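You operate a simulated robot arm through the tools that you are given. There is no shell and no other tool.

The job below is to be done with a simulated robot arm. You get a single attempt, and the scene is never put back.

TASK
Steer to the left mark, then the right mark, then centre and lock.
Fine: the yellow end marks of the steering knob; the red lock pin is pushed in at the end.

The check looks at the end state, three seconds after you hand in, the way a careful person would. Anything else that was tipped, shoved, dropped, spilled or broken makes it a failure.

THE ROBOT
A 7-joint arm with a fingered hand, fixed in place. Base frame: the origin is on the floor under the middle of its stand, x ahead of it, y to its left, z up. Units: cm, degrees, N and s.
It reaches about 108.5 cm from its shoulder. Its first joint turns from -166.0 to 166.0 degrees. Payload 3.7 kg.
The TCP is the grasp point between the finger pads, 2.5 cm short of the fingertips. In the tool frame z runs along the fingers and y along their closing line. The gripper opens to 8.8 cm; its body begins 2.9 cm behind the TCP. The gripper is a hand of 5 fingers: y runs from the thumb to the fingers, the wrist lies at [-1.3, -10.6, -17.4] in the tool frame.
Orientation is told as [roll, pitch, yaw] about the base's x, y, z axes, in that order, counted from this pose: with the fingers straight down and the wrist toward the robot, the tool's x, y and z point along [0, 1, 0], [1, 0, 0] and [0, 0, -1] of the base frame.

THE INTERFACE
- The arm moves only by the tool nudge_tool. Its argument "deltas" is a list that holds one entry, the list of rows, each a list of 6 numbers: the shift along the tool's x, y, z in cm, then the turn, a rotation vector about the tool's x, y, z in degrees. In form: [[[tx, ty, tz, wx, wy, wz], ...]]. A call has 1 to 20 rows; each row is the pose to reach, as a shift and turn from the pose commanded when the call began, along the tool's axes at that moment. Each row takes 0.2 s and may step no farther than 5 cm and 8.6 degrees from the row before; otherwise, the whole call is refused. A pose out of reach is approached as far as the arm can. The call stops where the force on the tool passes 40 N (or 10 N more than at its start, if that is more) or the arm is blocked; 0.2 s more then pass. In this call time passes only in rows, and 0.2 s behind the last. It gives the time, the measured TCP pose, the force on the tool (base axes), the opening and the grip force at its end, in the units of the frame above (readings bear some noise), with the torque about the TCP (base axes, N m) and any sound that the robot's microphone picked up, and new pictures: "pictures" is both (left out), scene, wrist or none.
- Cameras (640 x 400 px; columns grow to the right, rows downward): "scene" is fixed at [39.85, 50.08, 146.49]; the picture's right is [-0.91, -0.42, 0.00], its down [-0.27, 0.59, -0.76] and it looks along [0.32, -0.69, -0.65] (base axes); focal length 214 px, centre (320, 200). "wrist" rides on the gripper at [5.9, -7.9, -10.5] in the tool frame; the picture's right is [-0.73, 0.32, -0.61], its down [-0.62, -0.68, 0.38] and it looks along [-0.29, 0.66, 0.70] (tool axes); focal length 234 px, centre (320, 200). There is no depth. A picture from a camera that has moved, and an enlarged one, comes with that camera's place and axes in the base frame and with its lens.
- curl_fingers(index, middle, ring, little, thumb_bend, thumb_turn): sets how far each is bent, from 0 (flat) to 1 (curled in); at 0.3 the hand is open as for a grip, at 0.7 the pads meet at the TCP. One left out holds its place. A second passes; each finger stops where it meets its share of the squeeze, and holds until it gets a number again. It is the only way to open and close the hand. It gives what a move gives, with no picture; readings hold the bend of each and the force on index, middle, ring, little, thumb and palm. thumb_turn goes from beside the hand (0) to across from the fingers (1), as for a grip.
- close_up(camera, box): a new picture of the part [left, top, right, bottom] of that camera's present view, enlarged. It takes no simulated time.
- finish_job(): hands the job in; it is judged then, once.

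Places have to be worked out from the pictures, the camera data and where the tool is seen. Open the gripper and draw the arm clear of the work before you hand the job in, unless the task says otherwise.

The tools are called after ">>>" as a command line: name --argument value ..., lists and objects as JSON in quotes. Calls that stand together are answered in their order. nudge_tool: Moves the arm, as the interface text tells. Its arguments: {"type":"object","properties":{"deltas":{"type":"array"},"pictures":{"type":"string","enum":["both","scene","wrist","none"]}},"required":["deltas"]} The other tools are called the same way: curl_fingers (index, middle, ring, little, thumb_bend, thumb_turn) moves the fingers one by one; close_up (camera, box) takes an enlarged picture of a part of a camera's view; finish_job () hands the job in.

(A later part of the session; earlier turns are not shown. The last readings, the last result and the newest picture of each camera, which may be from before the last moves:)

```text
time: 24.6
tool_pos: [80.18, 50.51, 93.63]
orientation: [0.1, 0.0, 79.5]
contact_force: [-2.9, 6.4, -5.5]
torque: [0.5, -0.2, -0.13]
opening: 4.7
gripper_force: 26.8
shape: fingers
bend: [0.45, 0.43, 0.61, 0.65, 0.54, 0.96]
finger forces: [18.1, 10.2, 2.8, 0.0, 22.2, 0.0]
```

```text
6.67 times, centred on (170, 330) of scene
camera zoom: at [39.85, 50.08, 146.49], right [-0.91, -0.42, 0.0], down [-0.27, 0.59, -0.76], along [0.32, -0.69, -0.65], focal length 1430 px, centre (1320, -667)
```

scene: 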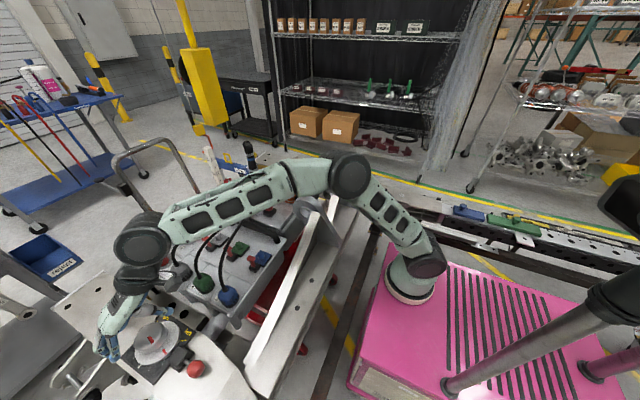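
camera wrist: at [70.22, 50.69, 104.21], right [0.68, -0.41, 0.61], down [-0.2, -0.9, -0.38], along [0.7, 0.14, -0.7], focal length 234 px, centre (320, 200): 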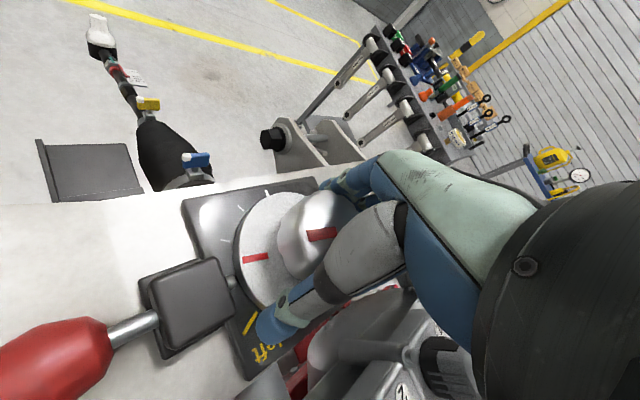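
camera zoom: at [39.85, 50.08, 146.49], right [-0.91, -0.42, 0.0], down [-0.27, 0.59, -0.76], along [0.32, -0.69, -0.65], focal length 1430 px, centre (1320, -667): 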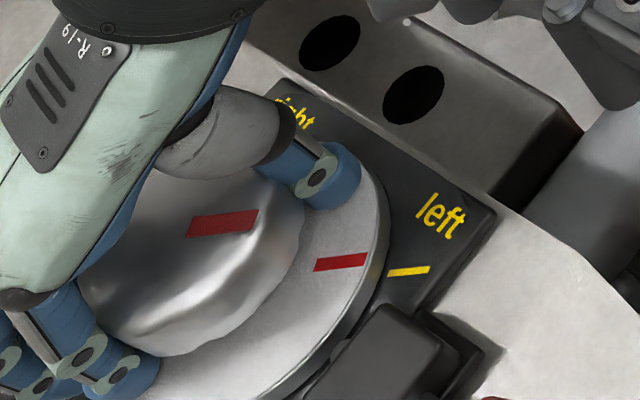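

The red line now coincides with the left mark to about 1°. I'll sweep 2° more to be sure of having reached it (a stop would show as torque), and hold briefly.

>>> nudge_tool --deltas '[[[0, 0, 0, 0, 0, -1], [0, 0, 0, 0, 0, -2], [0, 0, 0, 0, 0, -2]]]' --pictures "none"

>>> close_up --camera "wrist" --box '[230, 180, 350, 300]'

```text
time: 25.4
tool_pos: [80.2, 50.47, 93.73]
orientation: [0.0, 0.0, 81.5]
contact_force: [-1.8, 8.5, -2.0]
torque: [0.58, -0.21, -0.11]
opening: 4.74
gripper_force: 27.3
shape: fingers
bend: [0.45, 0.43, 0.61, 0.65, 0.54, 0.96]
finger forces: [19.1, 11.0, 2.9, 0.1, 21.1, 0.0]
```

```text
3.33 times, centred on (290, 240) of wrist
camera zoom: at [73.12, 43.49, 104.28], right [0.77, 0.21, 0.61], down [0.52, -0.77, -0.38], along [0.38, 0.61, -0.7], focal length 781 px, centre (420, 67)
```

zoom: 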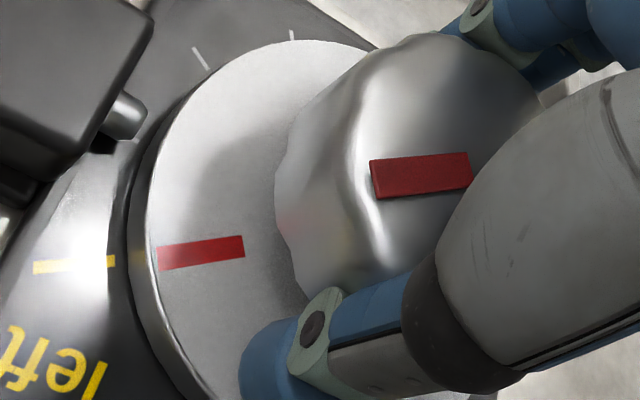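

The left mark has been reached and slightly passed. Now I'll turn clockwise (positive about tool z) in a long stroke toward yaw −46°.

>>> nudge_tool --deltas '[[[0, 0, 0, 0, 0, 4], [0, 0, 0, 0, 0, 12], [0, 0, 0, 0, 0, 20], [0, 0, 0, 0, 0, 28], [0, 0, 0, 0, 0, 36], [0, 0, 0, 0, 0, 44], [0, 0, 0, 0, 0, 52], [0, 0, 0, 0, 0, 60], [0, 0, 0, 0, 0, 66]]]' --pictures "none"

>>> close_up --camera "wrist" --box '[180, 140, 420, 380]'

```text
time: 27.4
tool_pos: [80.2, 50.43, 93.8]
orientation: [-0.1, 0.0, 15.3]
contact_force: [-5.6, 1.1, -1.3]
torque: [0.2, -0.77, 0.08]
opening: 4.71
gripper_force: 26.1
shape: fingers
bend: [0.47, 0.43, 0.62, 0.65, 0.54, 0.98]
finger forces: [13.1, 9.8, 3.0, 0.1, 27.4, 0.0]
```

```text
1.67 times, centred on (300, 260) of wrist
camera zoom: at [70.96, 53.99, 104.29], right [0.5, -0.61, 0.61], down [-0.49, -0.78, -0.38], along [0.71, -0.11, -0.7], focal length 390 px, centre (353, 100)
```

zoom: 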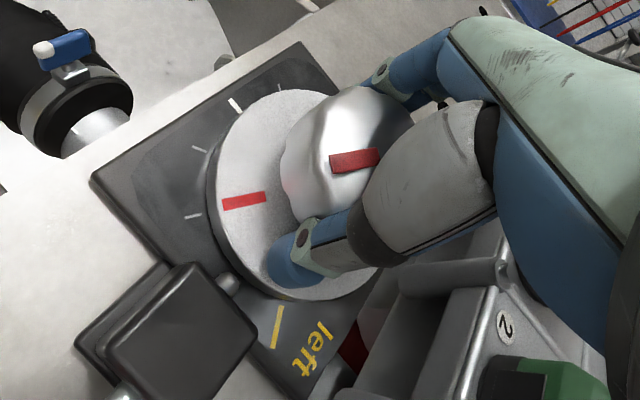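

The pointer follows, now near +57°. I'll continue clockwise another 62°.

>>> nudge_tool --deltas '[[[0, 0, 0, 0, 0, 7], [0, 0, 0, 0, 0, 15], [0, 0, 0, 0, 0, 23], [0, 0, 0, 0, 0, 31], [0, 0, 0, 0, 0, 39], [0, 0, 0, 0, 0, 47], [0, 0, 0, 0, 0, 55], [0, 0, 0, 0, 0, 62]]]' --pictures "scene"

>>> close_up --camera "wrist" --box '[180, 140, 420, 380]'

```text
time: 29.2
tool_pos: [80.15, 50.41, 93.81]
orientation: [0.0, 0.0, -46.8]
contact_force: [-3.9, -2.5, -0.2]
torque: [-0.53, -0.57, 0.14]
opening: 4.69
gripper_force: 26.2
shape: fingers
bend: [0.47, 0.43, 0.61, 0.65, 0.54, 0.99]
finger forces: [13.5, 11.0, 4.3, 0.1, 24.2, 0.0]
```

scene: 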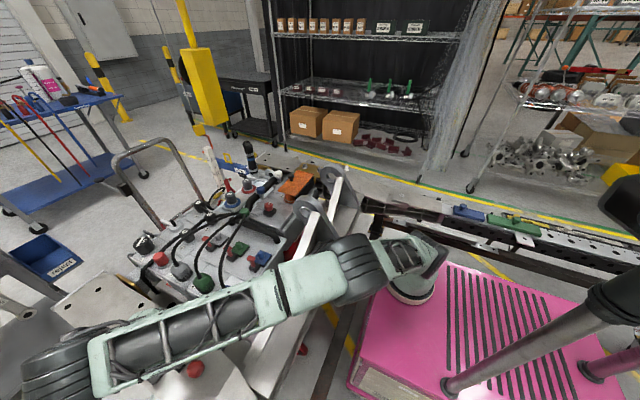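

```text
1.67 times, centred on (300, 260) of wrist
camera zoom: at [78.97, 60.15, 104.29], right [-0.31, -0.73, 0.61], down [-0.92, 0.07, -0.38], along [0.24, -0.68, -0.7], focal length 390 px, centre (353, 100)
```

zoom: 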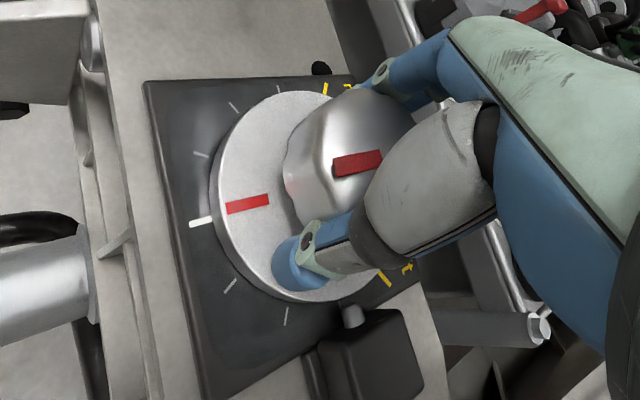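

The pointer is back near centre. I'll release, rise, and swing the hand counter-clockwise to yaw ≈76° for the next grip.

>>> curl_fingers --index 0.3 --middle 0.3 --ring 0.3 --little 0.3 --thumb_bend 0.3 --thumb_turn 0.98

>>> nudge_tool --deltas '[[[0, 0, -1.2, 0, 0, 0], [0, 0, -2.8, 0, 0, 0], [0, 0, -4.6, 0, 0, 0], [0, 0, -4.6, 0, 0, -8], [0, 0, -4.6, 0, 0, -16], [0, 0, -4.6, 0, 0, -24], [0, 0, -4.6, 0, 0, -32], [0, 0, -4.6, 0, 0, -40], [0, 0, -4.6, 0, 0, -48], [0, 0, -4.6, 0, 0, -56], [0, 0, -4.6, 0, 0, -64], [0, 0, -4.6, 0, 0, -72], [0, 0, -4.6, 0, 0, -80], [0, 0, -4.6, 0, 0, -88], [0, 0, -4.6, 0, 0, -96], [0, 0, -4.6, 0, 0, -104], [0, 0, -4.6, 0, 0, -112], [0, 0, -4.6, 0, 0, -120], [0, 0, -4.6, 0, 0, -123]]]' --pictures "both"

>>> close_up --camera "wrist" --box '[140, 160, 380, 360]'

```text
time: 30.2
tool_pos: [80.19, 50.48, 93.78]
orientation: [0.1, 0.0, -46.6]
contact_force: [-0.1, -0.7, -0.4]
torque: [0.02, -0.01, -0.03]
opening: 8.43
gripper_force: 0.2
shape: fingers
bend: [0.3, 0.3, 0.3, 0.3, 0.3, 0.96]
finger forces: [0.0, 0.0, 0.1, 0.0, 0.0, 0.0]
```

```text
time: 34.2
tool_pos: [80.09, 50.45, 98.49]
orientation: [0.0, 0.0, 76.5]
contact_force: [-0.3, 0.3, -0.1]
torque: [-0.01, 0.01, 0.02]
opening: 8.46
gripper_force: 0.0
shape: fingers
bend: [0.3, 0.3, 0.3, 0.3, 0.3, 0.96]
finger forces: [0.0, 0.0, 0.0, 0.0, 0.0, 0.0]
camera wrist: at [72.55, 44.1, 108.89], right [0.78, 0.15, 0.61], down [0.45, -0.81, -0.38], along [0.43, 0.57, -0.7], focal length 234 px, centre (320, 200)
```

scene: 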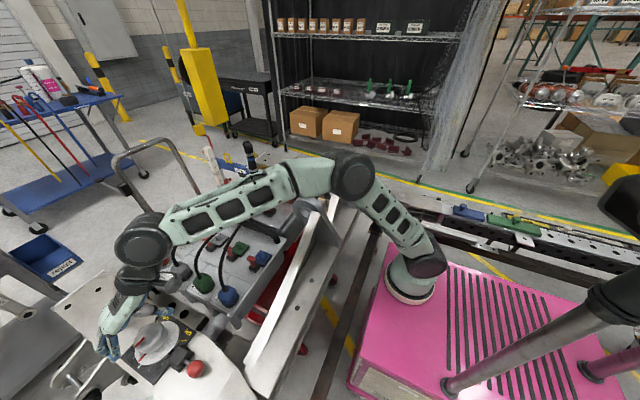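
wrist: 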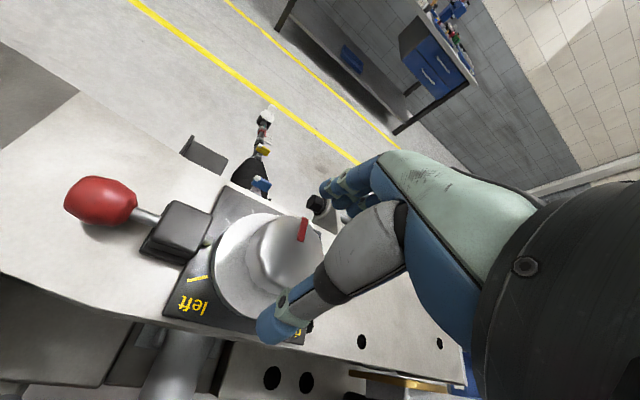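

```text
2.00 times, centred on (260, 260) of wrist
camera zoom: at [72.55, 44.1, 108.89], right [0.78, 0.15, 0.61], down [0.45, -0.81, -0.38], along [0.43, 0.57, -0.7], focal length 468 px, centre (440, 80)
```

zoom: 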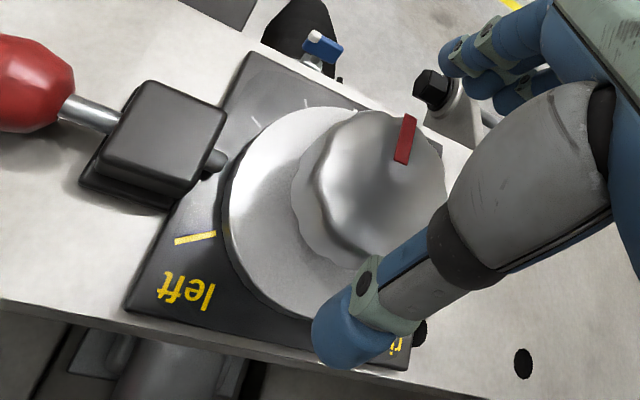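

The knob stayed near centre. I'll lower 4.6 cm onto it at yaw 76° and close the hand.

>>> nudge_tool --deltas '[[[0, 0, 1.2, 0, 0, 0], [0, 0, 2.4, 0, 0, 0], [0, 0, 3.6, 0, 0, 0], [0, 0, 4.6, 0, 0, 0]]]' --pictures "none"

>>> curl_fingers --index 0.45 --middle 0.45 --ring 0.47 --little 0.47 --thumb_bend 0.46

>>> curl_fingers --index 0.65 --middle 0.65 --ring 0.65 --little 0.65 --thumb_bend 0.65

>>> close_up --camera "wrist" --box '[180, 140, 420, 380]'

>>> close_up --camera "scene" --box '[80, 270, 240, 390]'

```text
time: 35.2
tool_pos: [80.24, 50.45, 93.68]
orientation: [0.0, 0.0, 76.5]
contact_force: [-0.1, -0.2, -0.3]
torque: [0.0, -0.02, 0.01]
opening: 8.47
gripper_force: 0.1
shape: fingers
bend: [0.3, 0.3, 0.3, 0.3, 0.3, 0.96]
finger forces: [0.1, 0.0, 0.1, 0.1, 0.1, 0.1]
```

```text
time: 36.2
tool_pos: [80.14, 50.51, 93.75]
orientation: [0.0, -0.1, 76.5]
contact_force: [-0.2, 0.7, 3.5]
torque: [0.25, -0.09, 0.0]
opening: 5.86
gripper_force: 6.4
shape: fingers
bend: [0.42, 0.42, 0.47, 0.47, 0.44, 0.97]
finger forces: [3.6, 5.1, 0.0, 0.0, 4.4, 0.0]
```

```text
time: 37.2
tool_pos: [80.19, 50.4, 93.76]
orientation: [0.0, 0.0, 76.5]
contact_force: [1.9, 3.6, 8.1]
torque: [0.78, -0.36, 0.03]
opening: 4.8
gripper_force: 31.5
shape: fingers
bend: [0.45, 0.54, 0.61, 0.65, 0.52, 0.97]
finger forces: [15.2, 20.6, 2.5, 0.1, 23.8, 0.0]
```

```text
1.67 times, centred on (300, 260) of wrist
camera zoom: at [72.52, 44.14, 104.33], right [0.78, 0.14, 0.61], down [0.45, -0.81, -0.38], along [0.44, 0.57, -0.7], focal length 390 px, centre (353, 100)
```

zoom: 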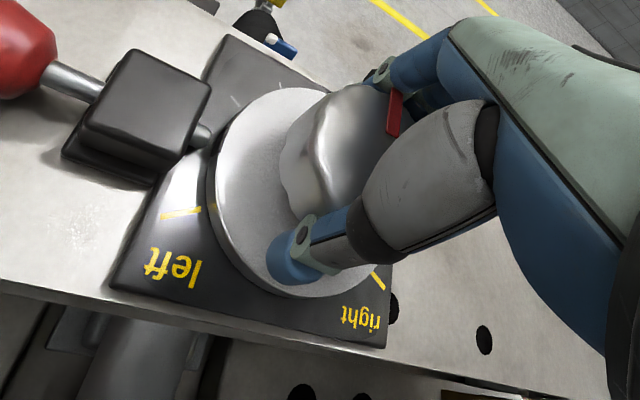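

```text
3.33 times, centred on (160, 330) of scene
camera zoom: at [39.85, 50.08, 146.49], right [-0.91, -0.42, 0.0], down [-0.27, 0.59, -0.76], along [0.32, -0.69, -0.65], focal length 715 px, centre (853, -233)
```

zoom: 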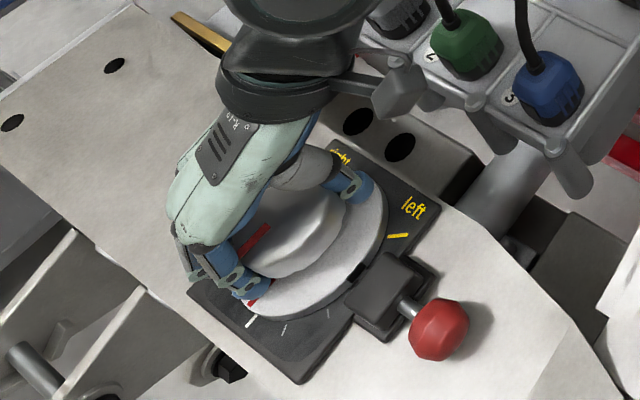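

Gripped with 31 N, pointer at about −3°. I'll turn clockwise 114° toward the right mark, then check.

>>> nudge_tool --deltas '[[[0, 0, 0, 0, 0, 5], [0, 0, 0, 0, 0, 13], [0, 0, 0, 0, 0, 21], [0, 0, 0, 0, 0, 29], [0, 0, 0, 0, 0, 37], [0, 0, 0, 0, 0, 45], [0, 0, 0, 0, 0, 53], [0, 0, 0, 0, 0, 60]]]' --pictures "none"

>>> close_up --camera "wrist" --box '[180, 140, 420, 380]'

```text
time: 39.0
tool_pos: [80.14, 50.33, 93.91]
orientation: [0.1, 0.0, 16.3]
contact_force: [-3.8, -1.5, 5.9]
torque: [0.21, -0.85, 0.12]
opening: 4.8
gripper_force: 29.2
shape: fingers
bend: [0.46, 0.55, 0.61, 0.65, 0.53, 0.98]
finger forces: [12.4, 16.7, 2.7, 0.0, 26.5, 0.0]
```

```text
1.67 times, centred on (300, 260) of wrist
camera zoom: at [70.89, 53.8, 104.35], right [0.51, -0.61, 0.61], down [-0.48, -0.79, -0.38], along [0.71, -0.09, -0.7], focal length 390 px, centre (353, 100)
```

zoom: 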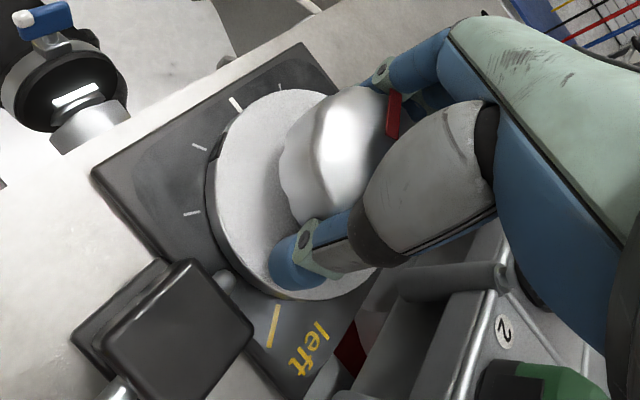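

The pointer bar stays fixed relative to the hand, so there's no slip. I'll continue clockwise 54° more.

>>> nudge_tool --deltas '[[[0, 0, 0, 0, 0, 7], [0, 0, 0, 0, 0, 15], [0, 0, 0, 0, 0, 23], [0, 0, 0, 0, 0, 31], [0, 0, 0, 0, 0, 39], [0, 0, 0, 0, 0, 47], [0, 0, 0, 0, 0, 54]]]' --pictures "scene"

>>> close_up --camera "wrist" --box '[180, 140, 420, 380]'

>>> close_up --camera "wrist" --box '[260, 160, 360, 260]'

```text
time: 40.6
tool_pos: [80.18, 50.37, 93.82]
orientation: [-0.1, 0.0, -37.6]
contact_force: [-5.1, -3.3, 7.8]
torque: [-0.56, -0.65, 0.13]
opening: 4.77
gripper_force: 29.7
shape: fingers
bend: [0.47, 0.55, 0.61, 0.65, 0.53, 0.99]
finger forces: [12.5, 18.6, 3.9, 0.0, 24.9, 0.0]
```

scene: 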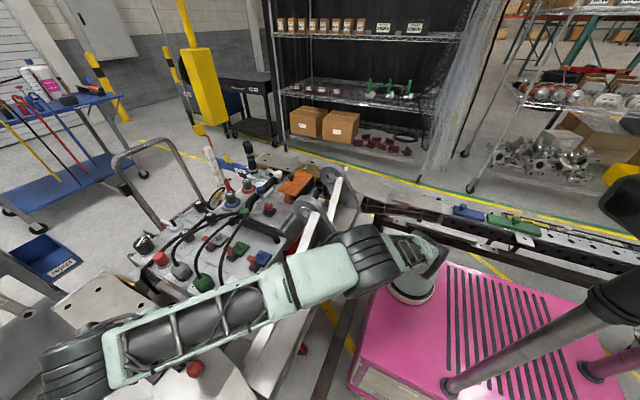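

```text
1.67 times, centred on (300, 260) of wrist
camera zoom: at [77.41, 59.82, 104.35], right [-0.19, -0.77, 0.61], down [-0.92, -0.08, -0.38], along [0.34, -0.63, -0.7], focal length 390 px, centre (353, 100)
```

zoom: 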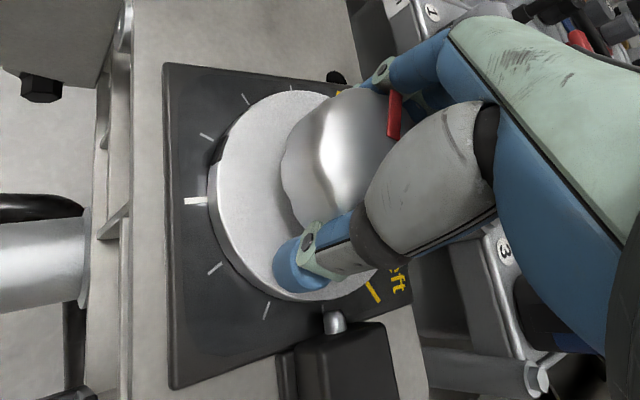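

```text
4.00 times, centred on (310, 210) of wrist
camera zoom: at [77.41, 59.82, 104.35], right [-0.19, -0.77, 0.61], down [-0.92, -0.08, -0.38], along [0.34, -0.63, -0.7], focal length 937 px, centre (360, 160)
```

zoom: 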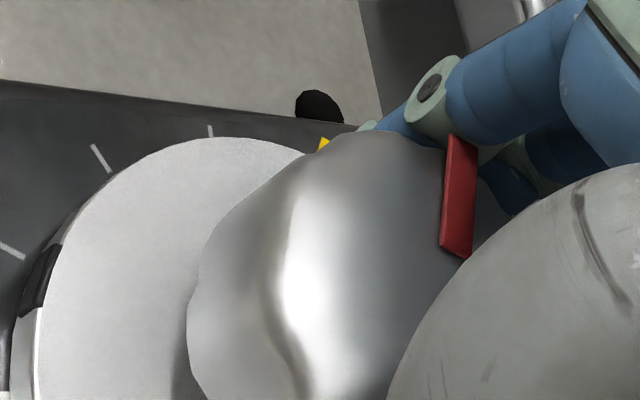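

The disc notch (90° counter-clockwise of the pointer) is just short of the −30° tick, so the pointer is at roughly −115°. I'll creep clockwise 5° more and check again.

>>> nudge_tool --deltas '[[[0, 0, 0, 0, 0, 1.5], [0, 0, 0, 0, 0, 3], [0, 0, 0, 0, 0, 4.5], [0, 0, 0, 0, 0, 5]]]' --pictures "none"

>>> close_up --camera "wrist" --box '[220, 160, 360, 300]'

```text
time: 41.6
tool_pos: [80.1, 50.48, 93.81]
orientation: [0.0, -0.1, -42.6]
contact_force: [-5.7, -5.8, 7.5]
torque: [-0.65, -0.59, 0.15]
opening: 4.79
gripper_force: 30.2
shape: fingers
bend: [0.47, 0.55, 0.61, 0.65, 0.53, 1.0]
finger forces: [12.3, 19.7, 4.3, 0.0, 24.5, 0.1]
```

```text
2.86 times, centred on (290, 230) of wrist
camera zoom: at [78.24, 60.03, 104.35], right [-0.25, -0.75, 0.61], down [-0.92, 0.0, -0.38], along [0.29, -0.66, -0.7], focal length 669 px, centre (406, 114)
```

zoom: 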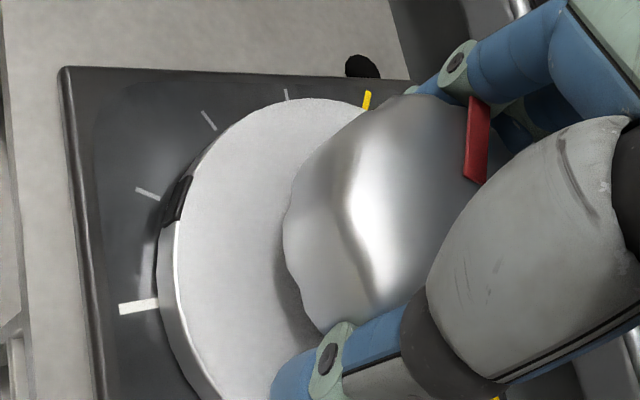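

The notch is now within about 1 to 2° of the −30° tick, so the pointer is at about −119°. I'll sweep 3° more clockwise to pass over the right mark for certain.

>>> nudge_tool --deltas '[[[0, 0, 0, 0, 0, 1], [0, 0, 0, 0, 0, 2], [0, 0, 0, 0, 0, 3], [0, 0, 0, 0, 0, 3]]]' --pictures "none"

>>> close_up --camera "wrist" --box '[220, 160, 360, 300]'

```text
time: 42.6
tool_pos: [80.04, 50.48, 93.83]
orientation: [0.1, 0.0, -45.6]
contact_force: [-3.8, -6.0, 8.5]
torque: [-0.71, -0.56, 0.16]
opening: 4.77
gripper_force: 31.0
shape: fingers
bend: [0.47, 0.55, 0.61, 0.65, 0.53, 1.0]
finger forces: [13.0, 20.7, 4.1, 0.0, 23.2, 0.0]
```

```text
2.86 times, centred on (290, 230) of wrist
camera zoom: at [78.74, 60.11, 104.35], right [-0.29, -0.74, 0.61], down [-0.92, 0.05, -0.38], along [0.25, -0.67, -0.7], focal length 669 px, centre (406, 114)
```

zoom: 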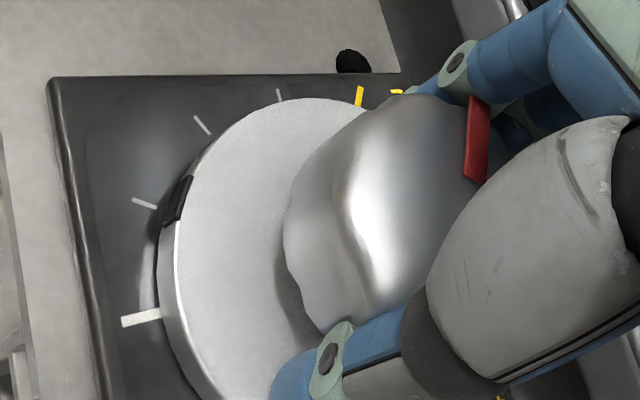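

The notch has now just passed the −30° tick, so the pointer has crossed the right mark at about −121°. Next I'll turn counter-clockwise back toward centre, 60° first.

>>> nudge_tool --deltas '[[[0, 0, 0, 0, 0, -4], [0, 0, 0, 0, 0, -12], [0, 0, 0, 0, 0, -20], [0, 0, 0, 0, 0, -28], [0, 0, 0, 0, 0, -36], [0, 0, 0, 0, 0, -44], [0, 0, 0, 0, 0, -52], [0, 0, 0, 0, 0, -60]]]' --pictures "none"

>>> nudge_tool --deltas '[[[0, 0, 0, 0, 0, -8], [0, 0, 0, 0, 0, -16], [0, 0, 0, 0, 0, -24], [0, 0, 0, 0, 0, -32], [0, 0, 0, 0, 0, -40], [0, 0, 0, 0, 0, -48], [0, 0, 0, 0, 0, -56], [0, 0, 0, 0, 0, -60]]]' --pictures "both"

>>> close_up --camera "scene" --box '[110, 300, 210, 375]'

>>> close_up --camera "wrist" --box '[200, 160, 360, 320]'

```text
time: 44.4
tool_pos: [80.2, 50.35, 93.76]
orientation: [0.0, -0.1, 14.6]
contact_force: [2.1, -2.7, 9.9]
torque: [0.03, -0.65, -0.16]
opening: 4.76
gripper_force: 29.6
shape: fingers
bend: [0.47, 0.56, 0.62, 0.65, 0.54, 0.97]
finger forces: [13.7, 18.4, 3.5, 0.0, 23.0, 0.0]
```

```text
time: 46.2
tool_pos: [80.13, 50.54, 93.86]
orientation: [-0.1, -0.1, 74.5]
contact_force: [4.7, 6.8, 12.7]
torque: [0.59, -0.29, -0.17]
opening: 4.76
gripper_force: 30.6
shape: fingers
bend: [0.46, 0.55, 0.62, 0.65, 0.54, 0.97]
finger forces: [16.5, 19.8, 3.8, 0.0, 20.8, 0.0]
camera wrist: at [72.31, 44.39, 104.33], right [0.79, 0.12, 0.61], down [0.42, -0.82, -0.38], along [0.45, 0.56, -0.69], focal length 234 px, centre (320, 200)
```

scene: 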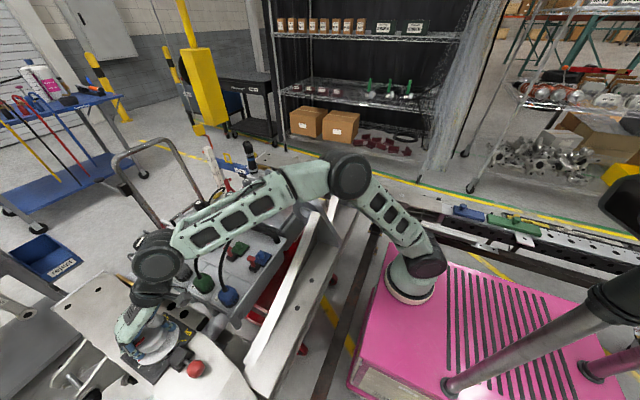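
wrist: 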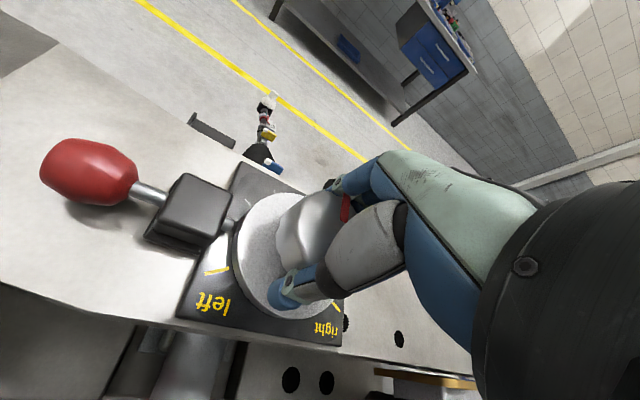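

```text
5.33 times, centred on (160, 338) of scene
camera zoom: at [39.85, 50.08, 146.49], right [-0.91, -0.42, 0.0], down [-0.27, 0.59, -0.76], along [0.32, -0.69, -0.65], focal length 1144 px, centre (1173, -533)
```

zoom: 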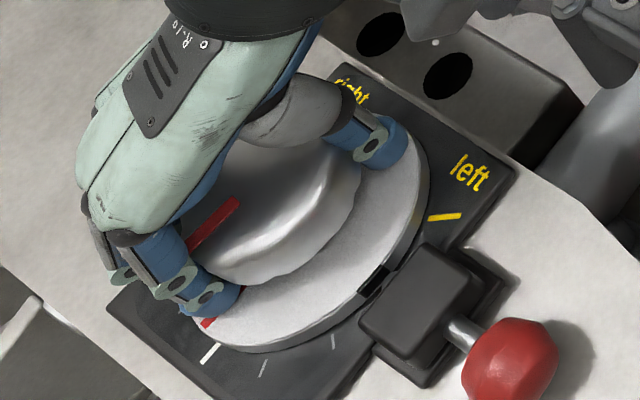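

```text
2.50 times, centred on (280, 240) of wrist
camera zoom: at [72.31, 44.39, 104.33], right [0.79, 0.12, 0.61], down [0.42, -0.82, -0.38], along [0.45, 0.56, -0.69], focal length 585 px, centre (420, 100)
```

zoom: 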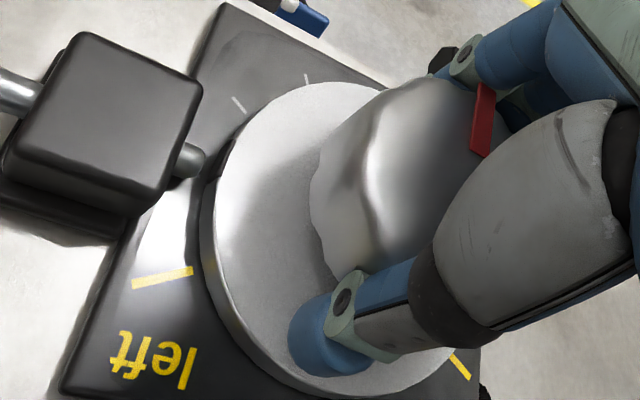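

The scene view shows the red line about 4 to 5° clockwise of the white centre tick, which matches my hand count. I'll turn counter-clockwise 5° more and check.

>>> nudge_tool --deltas '[[[0, 0, 0, 0, 0, -1.5], [0, 0, 0, 0, 0, -3], [0, 0, 0, 0, 0, -4.5], [0, 0, 0, 0, 0, -4.8]]]' --pictures "none"

>>> close_up --camera "scene" --box '[120, 315, 200, 375]'

```text
time: 47.2
tool_pos: [80.09, 50.55, 93.86]
orientation: [0.0, -0.1, 79.3]
contact_force: [5.4, 8.0, 14.0]
torque: [0.57, -0.3, -0.14]
opening: 4.75
gripper_force: 30.9
shape: fingers
bend: [0.45, 0.55, 0.61, 0.65, 0.54, 0.97]
finger forces: [16.6, 21.0, 4.0, 0.0, 20.5, 0.0]
```

```text
6.67 times, centred on (160, 345) of scene
camera zoom: at [39.85, 50.08, 146.49], right [-0.91, -0.42, 0.0], down [-0.27, 0.59, -0.76], along [0.32, -0.69, -0.65], focal length 1430 px, centre (1387, -767)
```

zoom: 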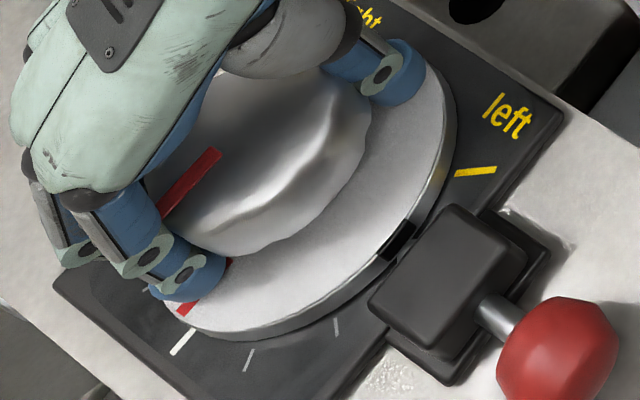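

The red line is close to the centre tick but partly hidden by a fingertip. I'll enlarge further to measure the remaining offset.

>>> close_up --camera "scene" --box '[135, 348, 167, 372]'

>>> close_up --camera "scene" --box '[160, 335, 200, 365]'

```text
16.00 times, centred on (151, 360) of scene
camera zoom: at [39.85, 50.08, 146.49], right [-0.91, -0.42, 0.0], down [-0.27, 0.59, -0.76], along [0.32, -0.69, -0.65], focal length 3432 px, centre (3024, -2360)
```

zoom: 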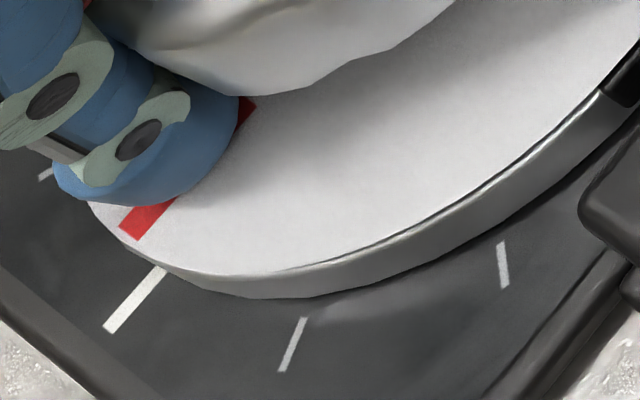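

```text
13.33 times, centred on (180, 350) of scene
camera zoom: at [39.85, 50.08, 146.49], right [-0.91, -0.42, 0.0], down [-0.27, 0.59, -0.76], along [0.32, -0.69, -0.65], focal length 2860 px, centre (2187, -1800)
```

zoom: 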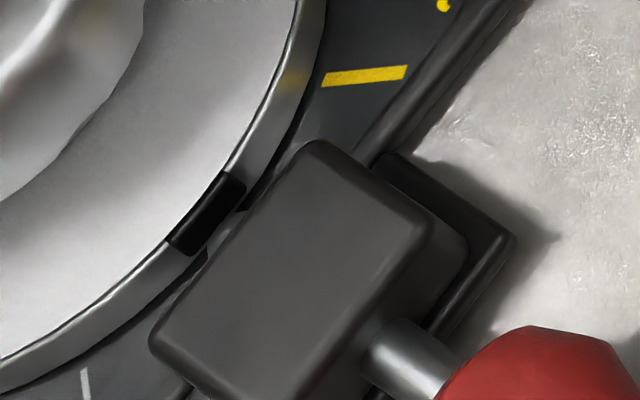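

The enlarged views show the red line on the centre tick within about 1° and the black notch on the rim directly in line with the lock pin rod. I'll release the knob and rise straight up.

>>> curl_fingers --index 0.3 --middle 0.3 --ring 0.3 --little 0.3 --thumb_bend 0.3 --thumb_turn 0.98

>>> nudge_tool --deltas '[[[0, 0, -1.2, 0, 0, 0], [0, 0, -2.8, 0, 0, 0], [0, 0, -5, 0, 0, 0], [0, 0, -8, 0, 0, 0], [0, 0, -11, 0, 0, 0]]]' --pictures "both"

>>> close_up --camera "scene" --box '[120, 315, 200, 375]'

>>> close_up --camera "wrist" --box '[60, 160, 300, 360]'

```text
time: 48.2
tool_pos: [80.14, 50.55, 93.72]
orientation: [0.0, 0.0, 79.4]
contact_force: [0.2, 0.8, -0.2]
torque: [0.0, -0.02, -0.02]
opening: 8.44
gripper_force: 0.0
shape: fingers
bend: [0.3, 0.3, 0.3, 0.3, 0.3, 0.96]
finger forces: [0.0, 0.1, 0.0, 0.0, 0.0, 0.0]
```

```text
time: 49.4
tool_pos: [80.14, 50.63, 104.73]
orientation: [0.1, 0.0, 79.2]
contact_force: [0.3, -0.2, -1.0]
torque: [0.02, 0.04, -0.02]
opening: 8.48
gripper_force: 0.2
shape: fingers
bend: [0.3, 0.3, 0.3, 0.3, 0.3, 0.96]
finger forces: [0.0, 0.0, 0.0, 0.0, 0.0, 0.0]
camera wrist: at [72.88, 43.89, 115.25], right [0.77, 0.18, 0.61], down [0.49, -0.79, -0.38], along [0.41, 0.59, -0.7], focal length 234 px, centre (320, 200)
```

scene: 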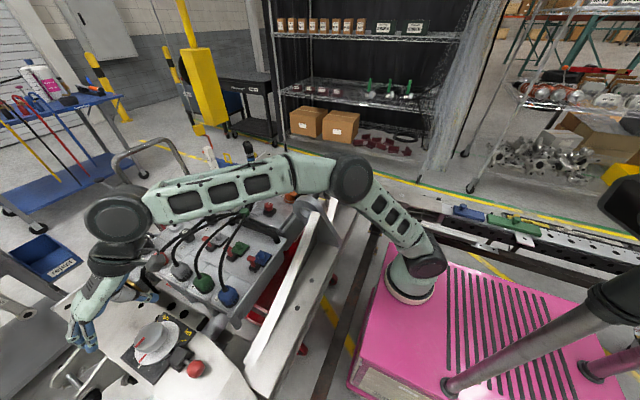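
wrist: 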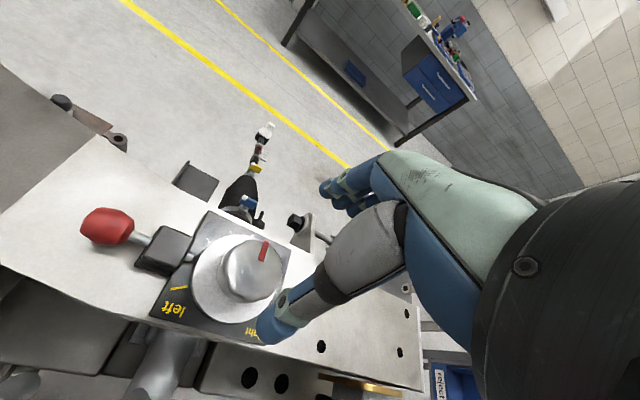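

```text
6.67 times, centred on (160, 345) of scene
camera zoom: at [39.85, 50.08, 146.49], right [-0.91, -0.42, 0.0], down [-0.27, 0.59, -0.76], along [0.32, -0.69, -0.65], focal length 1430 px, centre (1387, -767)
```

zoom: 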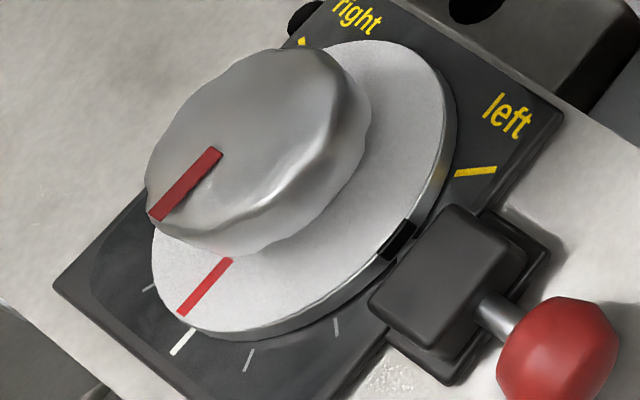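

```text
2.00 times, centred on (180, 260) of wrist
camera zoom: at [72.88, 43.89, 115.25], right [0.77, 0.18, 0.61], down [0.49, -0.79, -0.38], along [0.41, 0.59, -0.7], focal length 468 px, centre (600, 80)
```

zoom: 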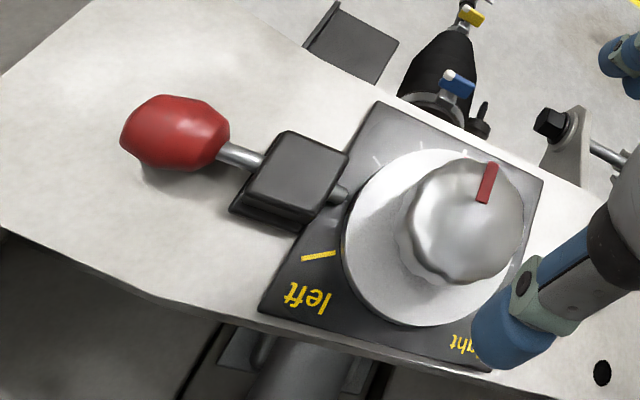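

The knob is free and sits on the centre tick. The pin ball spans x≈66.7–70.1 at y≈50.45 and z≈90.1, with roughly 1.2 cm of bare rod before the block. Next I'll check the space behind the ball, on its −x side, where the hand must go to push it.

>>> close_up --camera "scene" --box '[140, 290, 316, 400]'

>>> close_up --camera "wrist" --box '[0, 50, 320, 250]'

>>> close_up --camera "scene" --box '[40, 180, 200, 380]'

```text
3.64 times, centred on (228, 345) of scene
camera zoom: at [39.85, 50.08, 146.49], right [-0.91, -0.42, 0.0], down [-0.27, 0.59, -0.76], along [0.32, -0.69, -0.65], focal length 780 px, centre (654, -327)
```

zoom: 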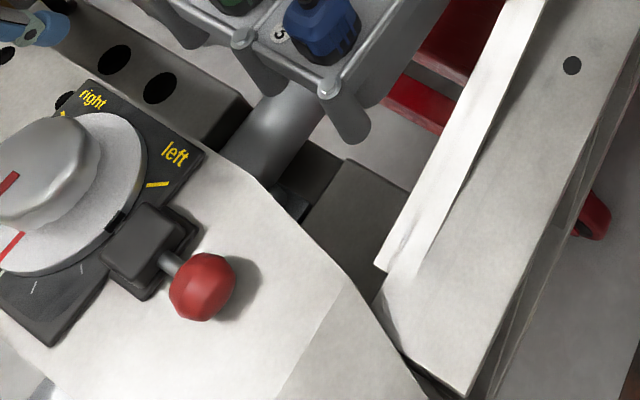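

```text
2.00 times, centred on (160, 150) of wrist
camera zoom: at [72.88, 43.89, 115.25], right [0.77, 0.18, 0.61], down [0.49, -0.79, -0.38], along [0.41, 0.59, -0.7], focal length 468 px, centre (640, 300)
```

zoom: 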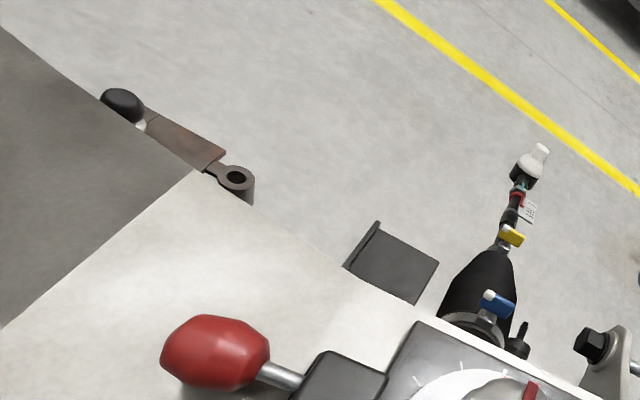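

```text
2.00 times, centred on (120, 280) of scene
camera zoom: at [39.85, 50.08, 146.49], right [-0.91, -0.42, 0.0], down [-0.27, 0.59, -0.76], along [0.32, -0.69, -0.65], focal length 429 px, centre (720, 40)
```

zoom: 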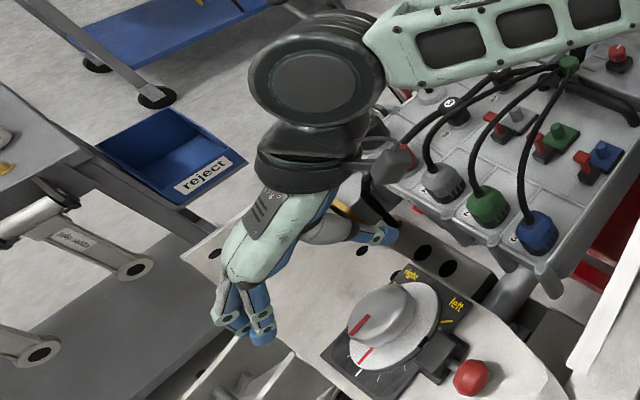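

The bench surface behind the ball is clear, with a crease in the panel near x≈61.5. At 104 cm height I'll move the hand back to about (62.5, 50.4) while turning it to yaw 0, so the backs of the closed fingers can push the ball along +x.

>>> nudge_tool --deltas '[[[1.73, -0.34, 0, 0, 0, 7.9], [3.45, -0.67, 0, 0, 0, 15.9], [5.18, -1.0, 0, 0, 0, 23.8], [6.9, -1.35, 0, 0, 0, 31.7], [8.6, -1.7, 0, 0, 0, 39.6], [10.4, -2.0, 0, 0, 0, 47.6], [12.1, -2.36, 0, 0, 0, 55.5], [13.8, -2.7, 0, 0, 0, 63.4], [15.5, -3.0, 0, 0, 0, 71.3], [17.3, -3.37, 0, 0, 0, 79.3]]]' --pictures "none"

>>> curl_fingers --index 0.7 --middle 0.7 --ring 0.7 --little 0.7 --thumb_bend 0.7

>>> nudge_tool --deltas '[[[0, 0, 0, 0, 0, 0]]]' --pictures "both"

>>> close_up --camera "scene" --box '[120, 200, 360, 400]'

>>> close_up --camera "wrist" --box '[180, 140, 420, 380]'

```text
time: 51.6
tool_pos: [62.65, 50.36, 104.78]
orientation: [0.0, -0.1, -0.2]
contact_force: [1.1, -1.0, 1.2]
torque: [-0.01, 0.01, 0.02]
opening: 8.46
gripper_force: 0.1
shape: fingers
bend: [0.3, 0.3, 0.3, 0.3, 0.3, 0.96]
finger forces: [0.1, 0.0, 0.1, 0.0, 0.0, 0.0]
```

```text
time: 52.6
tool_pos: [62.57, 50.3, 104.79]
orientation: [-0.1, 0.0, 0.0]
contact_force: [-0.6, 0.6, -0.7]
torque: [0.02, 0.0, -0.04]
opening: 0.02
gripper_force: 0.1
shape: fingers
bend: [0.7, 0.7, 0.7, 0.7, 0.7, 1.0]
finger forces: [0.1, 0.0, 0.1, 0.1, 0.1, 0.1]
```

```text
time: 53.0
tool_pos: [62.54, 50.33, 104.61]
orientation: [0.0, 0.0, 0.1]
contact_force: [-0.2, 1.0, -0.1]
torque: [0.02, 0.01, -0.02]
opening: 0.0
gripper_force: 0.0
shape: fingers
bend: [0.7, 0.7, 0.7, 0.7, 0.7, 1.0]
finger forces: [0.0, 0.0, 0.1, 0.1, 0.0, 0.0]
camera wrist: at [54.59, 56.21, 115.24], right [0.32, -0.73, 0.61], down [-0.68, -0.62, -0.38], along [0.66, -0.29, -0.7], focal length 234 px, centre (320, 200)
```

scene: 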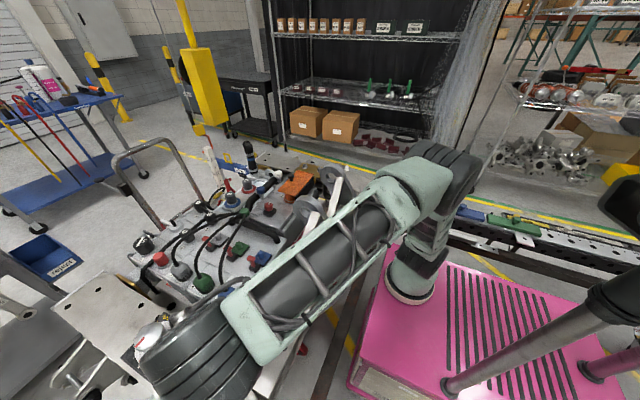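
wrist: 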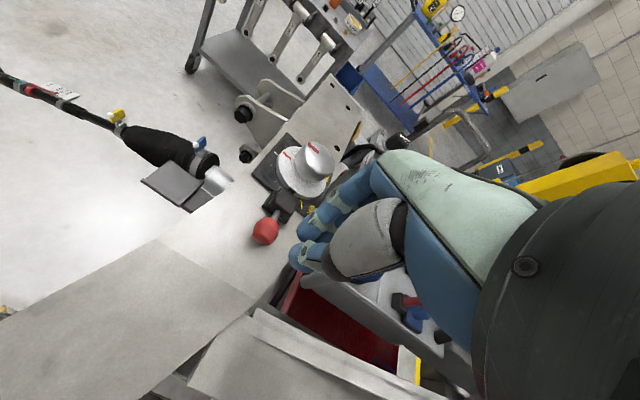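

```text
2.00 times, centred on (240, 300) of scene
camera zoom: at [39.85, 50.08, 146.49], right [-0.91, -0.42, 0.0], down [-0.27, 0.59, -0.76], along [0.32, -0.69, -0.65], focal length 429 px, centre (480, 0)
```

zoom: 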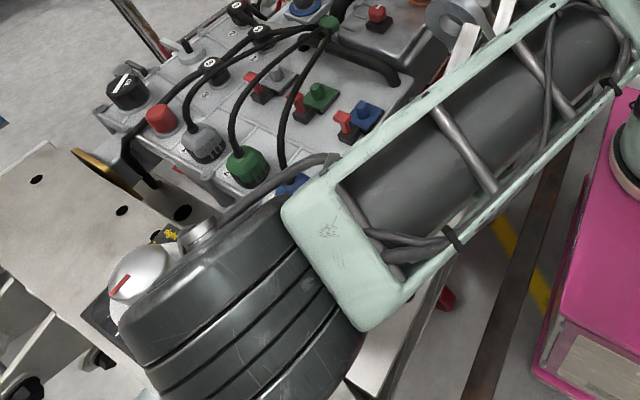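

```text
1.67 times, centred on (300, 260) of wrist
camera zoom: at [54.59, 56.21, 115.24], right [0.32, -0.73, 0.61], down [-0.68, -0.62, -0.38], along [0.66, -0.29, -0.7], focal length 390 px, centre (353, 100)
```

zoom: 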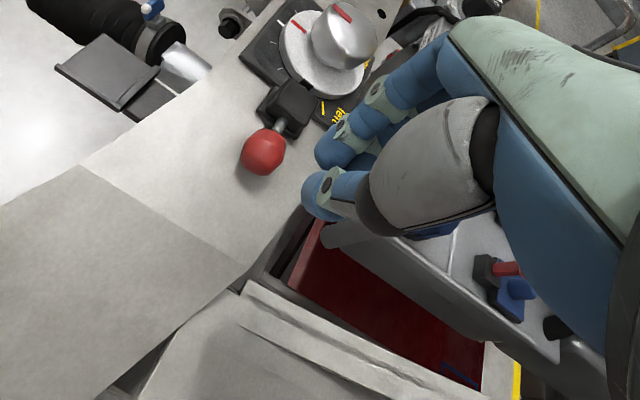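

The closed hand's index and middle fingertips sit near the grasp point, and the panel behind the crease slopes downward, so there's room. I'll tilt the hand 20° (fingertips forward) so the finger backs meet the ball more squarely, and shift to y≈50.8.

>>> nudge_tool --deltas '[[[0.15, 0, 0, -6.7, 0, 0], [0.3, 0, 0, -13.4, 0, 0], [0.45, 0, 0, -20, 0, 0]]]' --pictures "both"

>>> close_up --camera "wrist" --box '[180, 110, 420, 350]'

```text
time: 53.8
tool_pos: [62.39, 50.92, 104.8]
orientation: [0.0, -20.0, -0.2]
contact_force: [0.1, -0.1, 0.9]
torque: [0.02, 0.03, -0.02]
opening: 0.0
gripper_force: 0.1
shape: fingers
bend: [0.7, 0.7, 0.7, 0.7, 0.7, 1.0]
finger forces: [0.0, 0.0, 0.0, 0.0, 0.1, 0.1]
camera wrist: at [51.48, 56.62, 111.95], right [0.09, -0.73, 0.68], down [-0.51, -0.62, -0.59], along [0.86, -0.29, -0.43], focal length 234 px, centre (320, 200)
```

scene: 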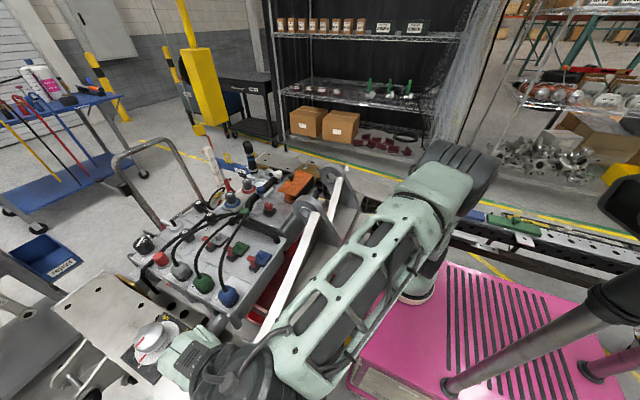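
wrist: 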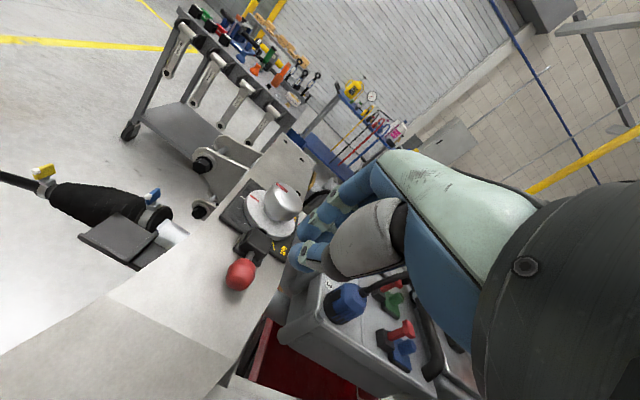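

```text
1.67 times, centred on (300, 230) of wrist
camera zoom: at [51.48, 56.62, 111.95], right [0.09, -0.73, 0.68], down [-0.51, -0.62, -0.59], along [0.86, -0.29, -0.43], focal length 390 px, centre (353, 150)
```

zoom: 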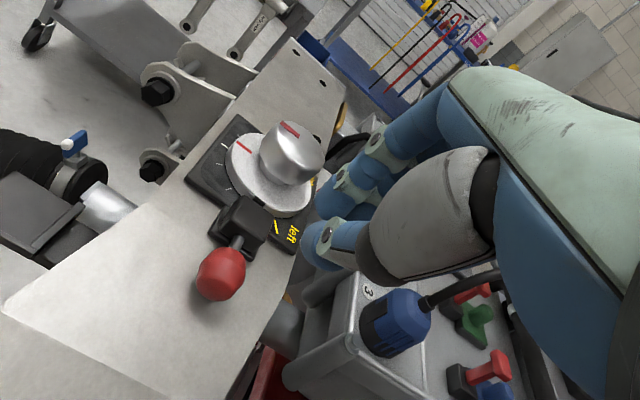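

The tilt is set, and the ball centre is refined to about (68.3, 50.4, 90.4). I'll lower straight down to z≈95 behind the ball and look again.

>>> nudge_tool --deltas '[[[0, -1.0, 2.75, 0, 0, 0], [0, -2.0, 5.5, 0, 0, 0], [0, -2.8, 7.7, 0, 0, 0], [0, -3.33, 9.16, 0, 0, 0]]]' --pictures "wrist"

>>> close_up --camera "wrist" --box '[160, 140, 400, 380]'

>>> close_up --camera "scene" --box '[120, 290, 280, 400]'

```text
time: 54.8
tool_pos: [62.6, 50.61, 95.0]
orientation: [0.0, -20.0, 0.0]
contact_force: [0.1, 0.4, 0.4]
torque: [-0.06, 0.04, 0.0]
opening: 0.0
gripper_force: 0.0
shape: fingers
bend: [0.7, 0.7, 0.7, 0.7, 0.7, 1.0]
finger forces: [0.1, 0.1, 0.0, 0.0, 0.0, 0.0]
camera wrist: at [51.53, 56.49, 102.22], right [0.1, -0.73, 0.68], down [-0.51, -0.62, -0.59], along [0.86, -0.29, -0.43], focal length 234 px, centre (320, 200)
```

wrist: 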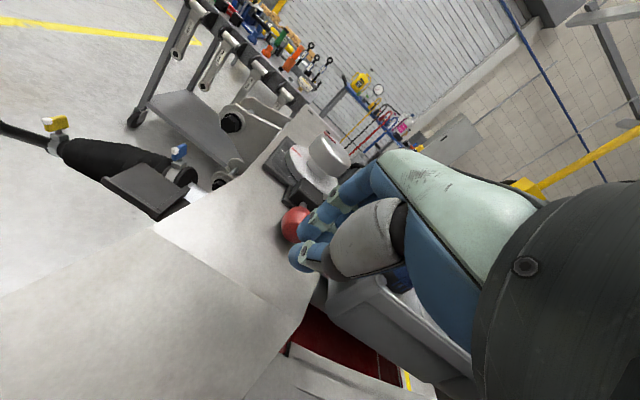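

```text
1.67 times, centred on (280, 260) of wrist
camera zoom: at [51.53, 56.49, 102.22], right [0.1, -0.73, 0.68], down [-0.51, -0.62, -0.59], along [0.86, -0.29, -0.43], focal length 390 px, centre (387, 100)
```

zoom: 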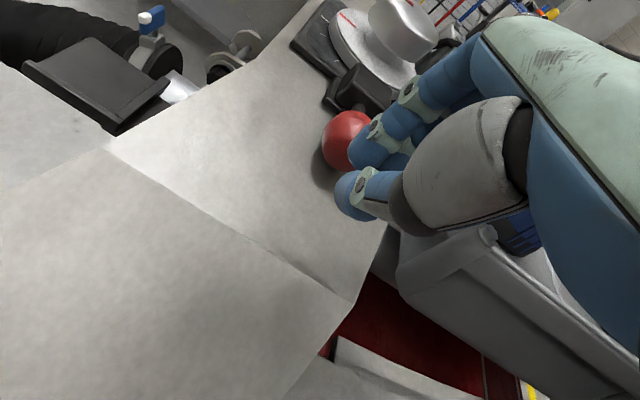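

```text
3.64 times, centred on (200, 345) of scene
camera zoom: at [39.85, 50.08, 146.49], right [-0.91, -0.42, 0.0], down [-0.27, 0.59, -0.76], along [0.32, -0.69, -0.65], focal length 780 px, centre (756, -327)
```

zoom: 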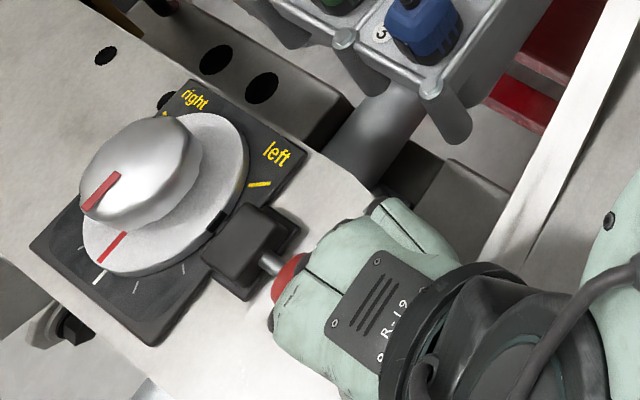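

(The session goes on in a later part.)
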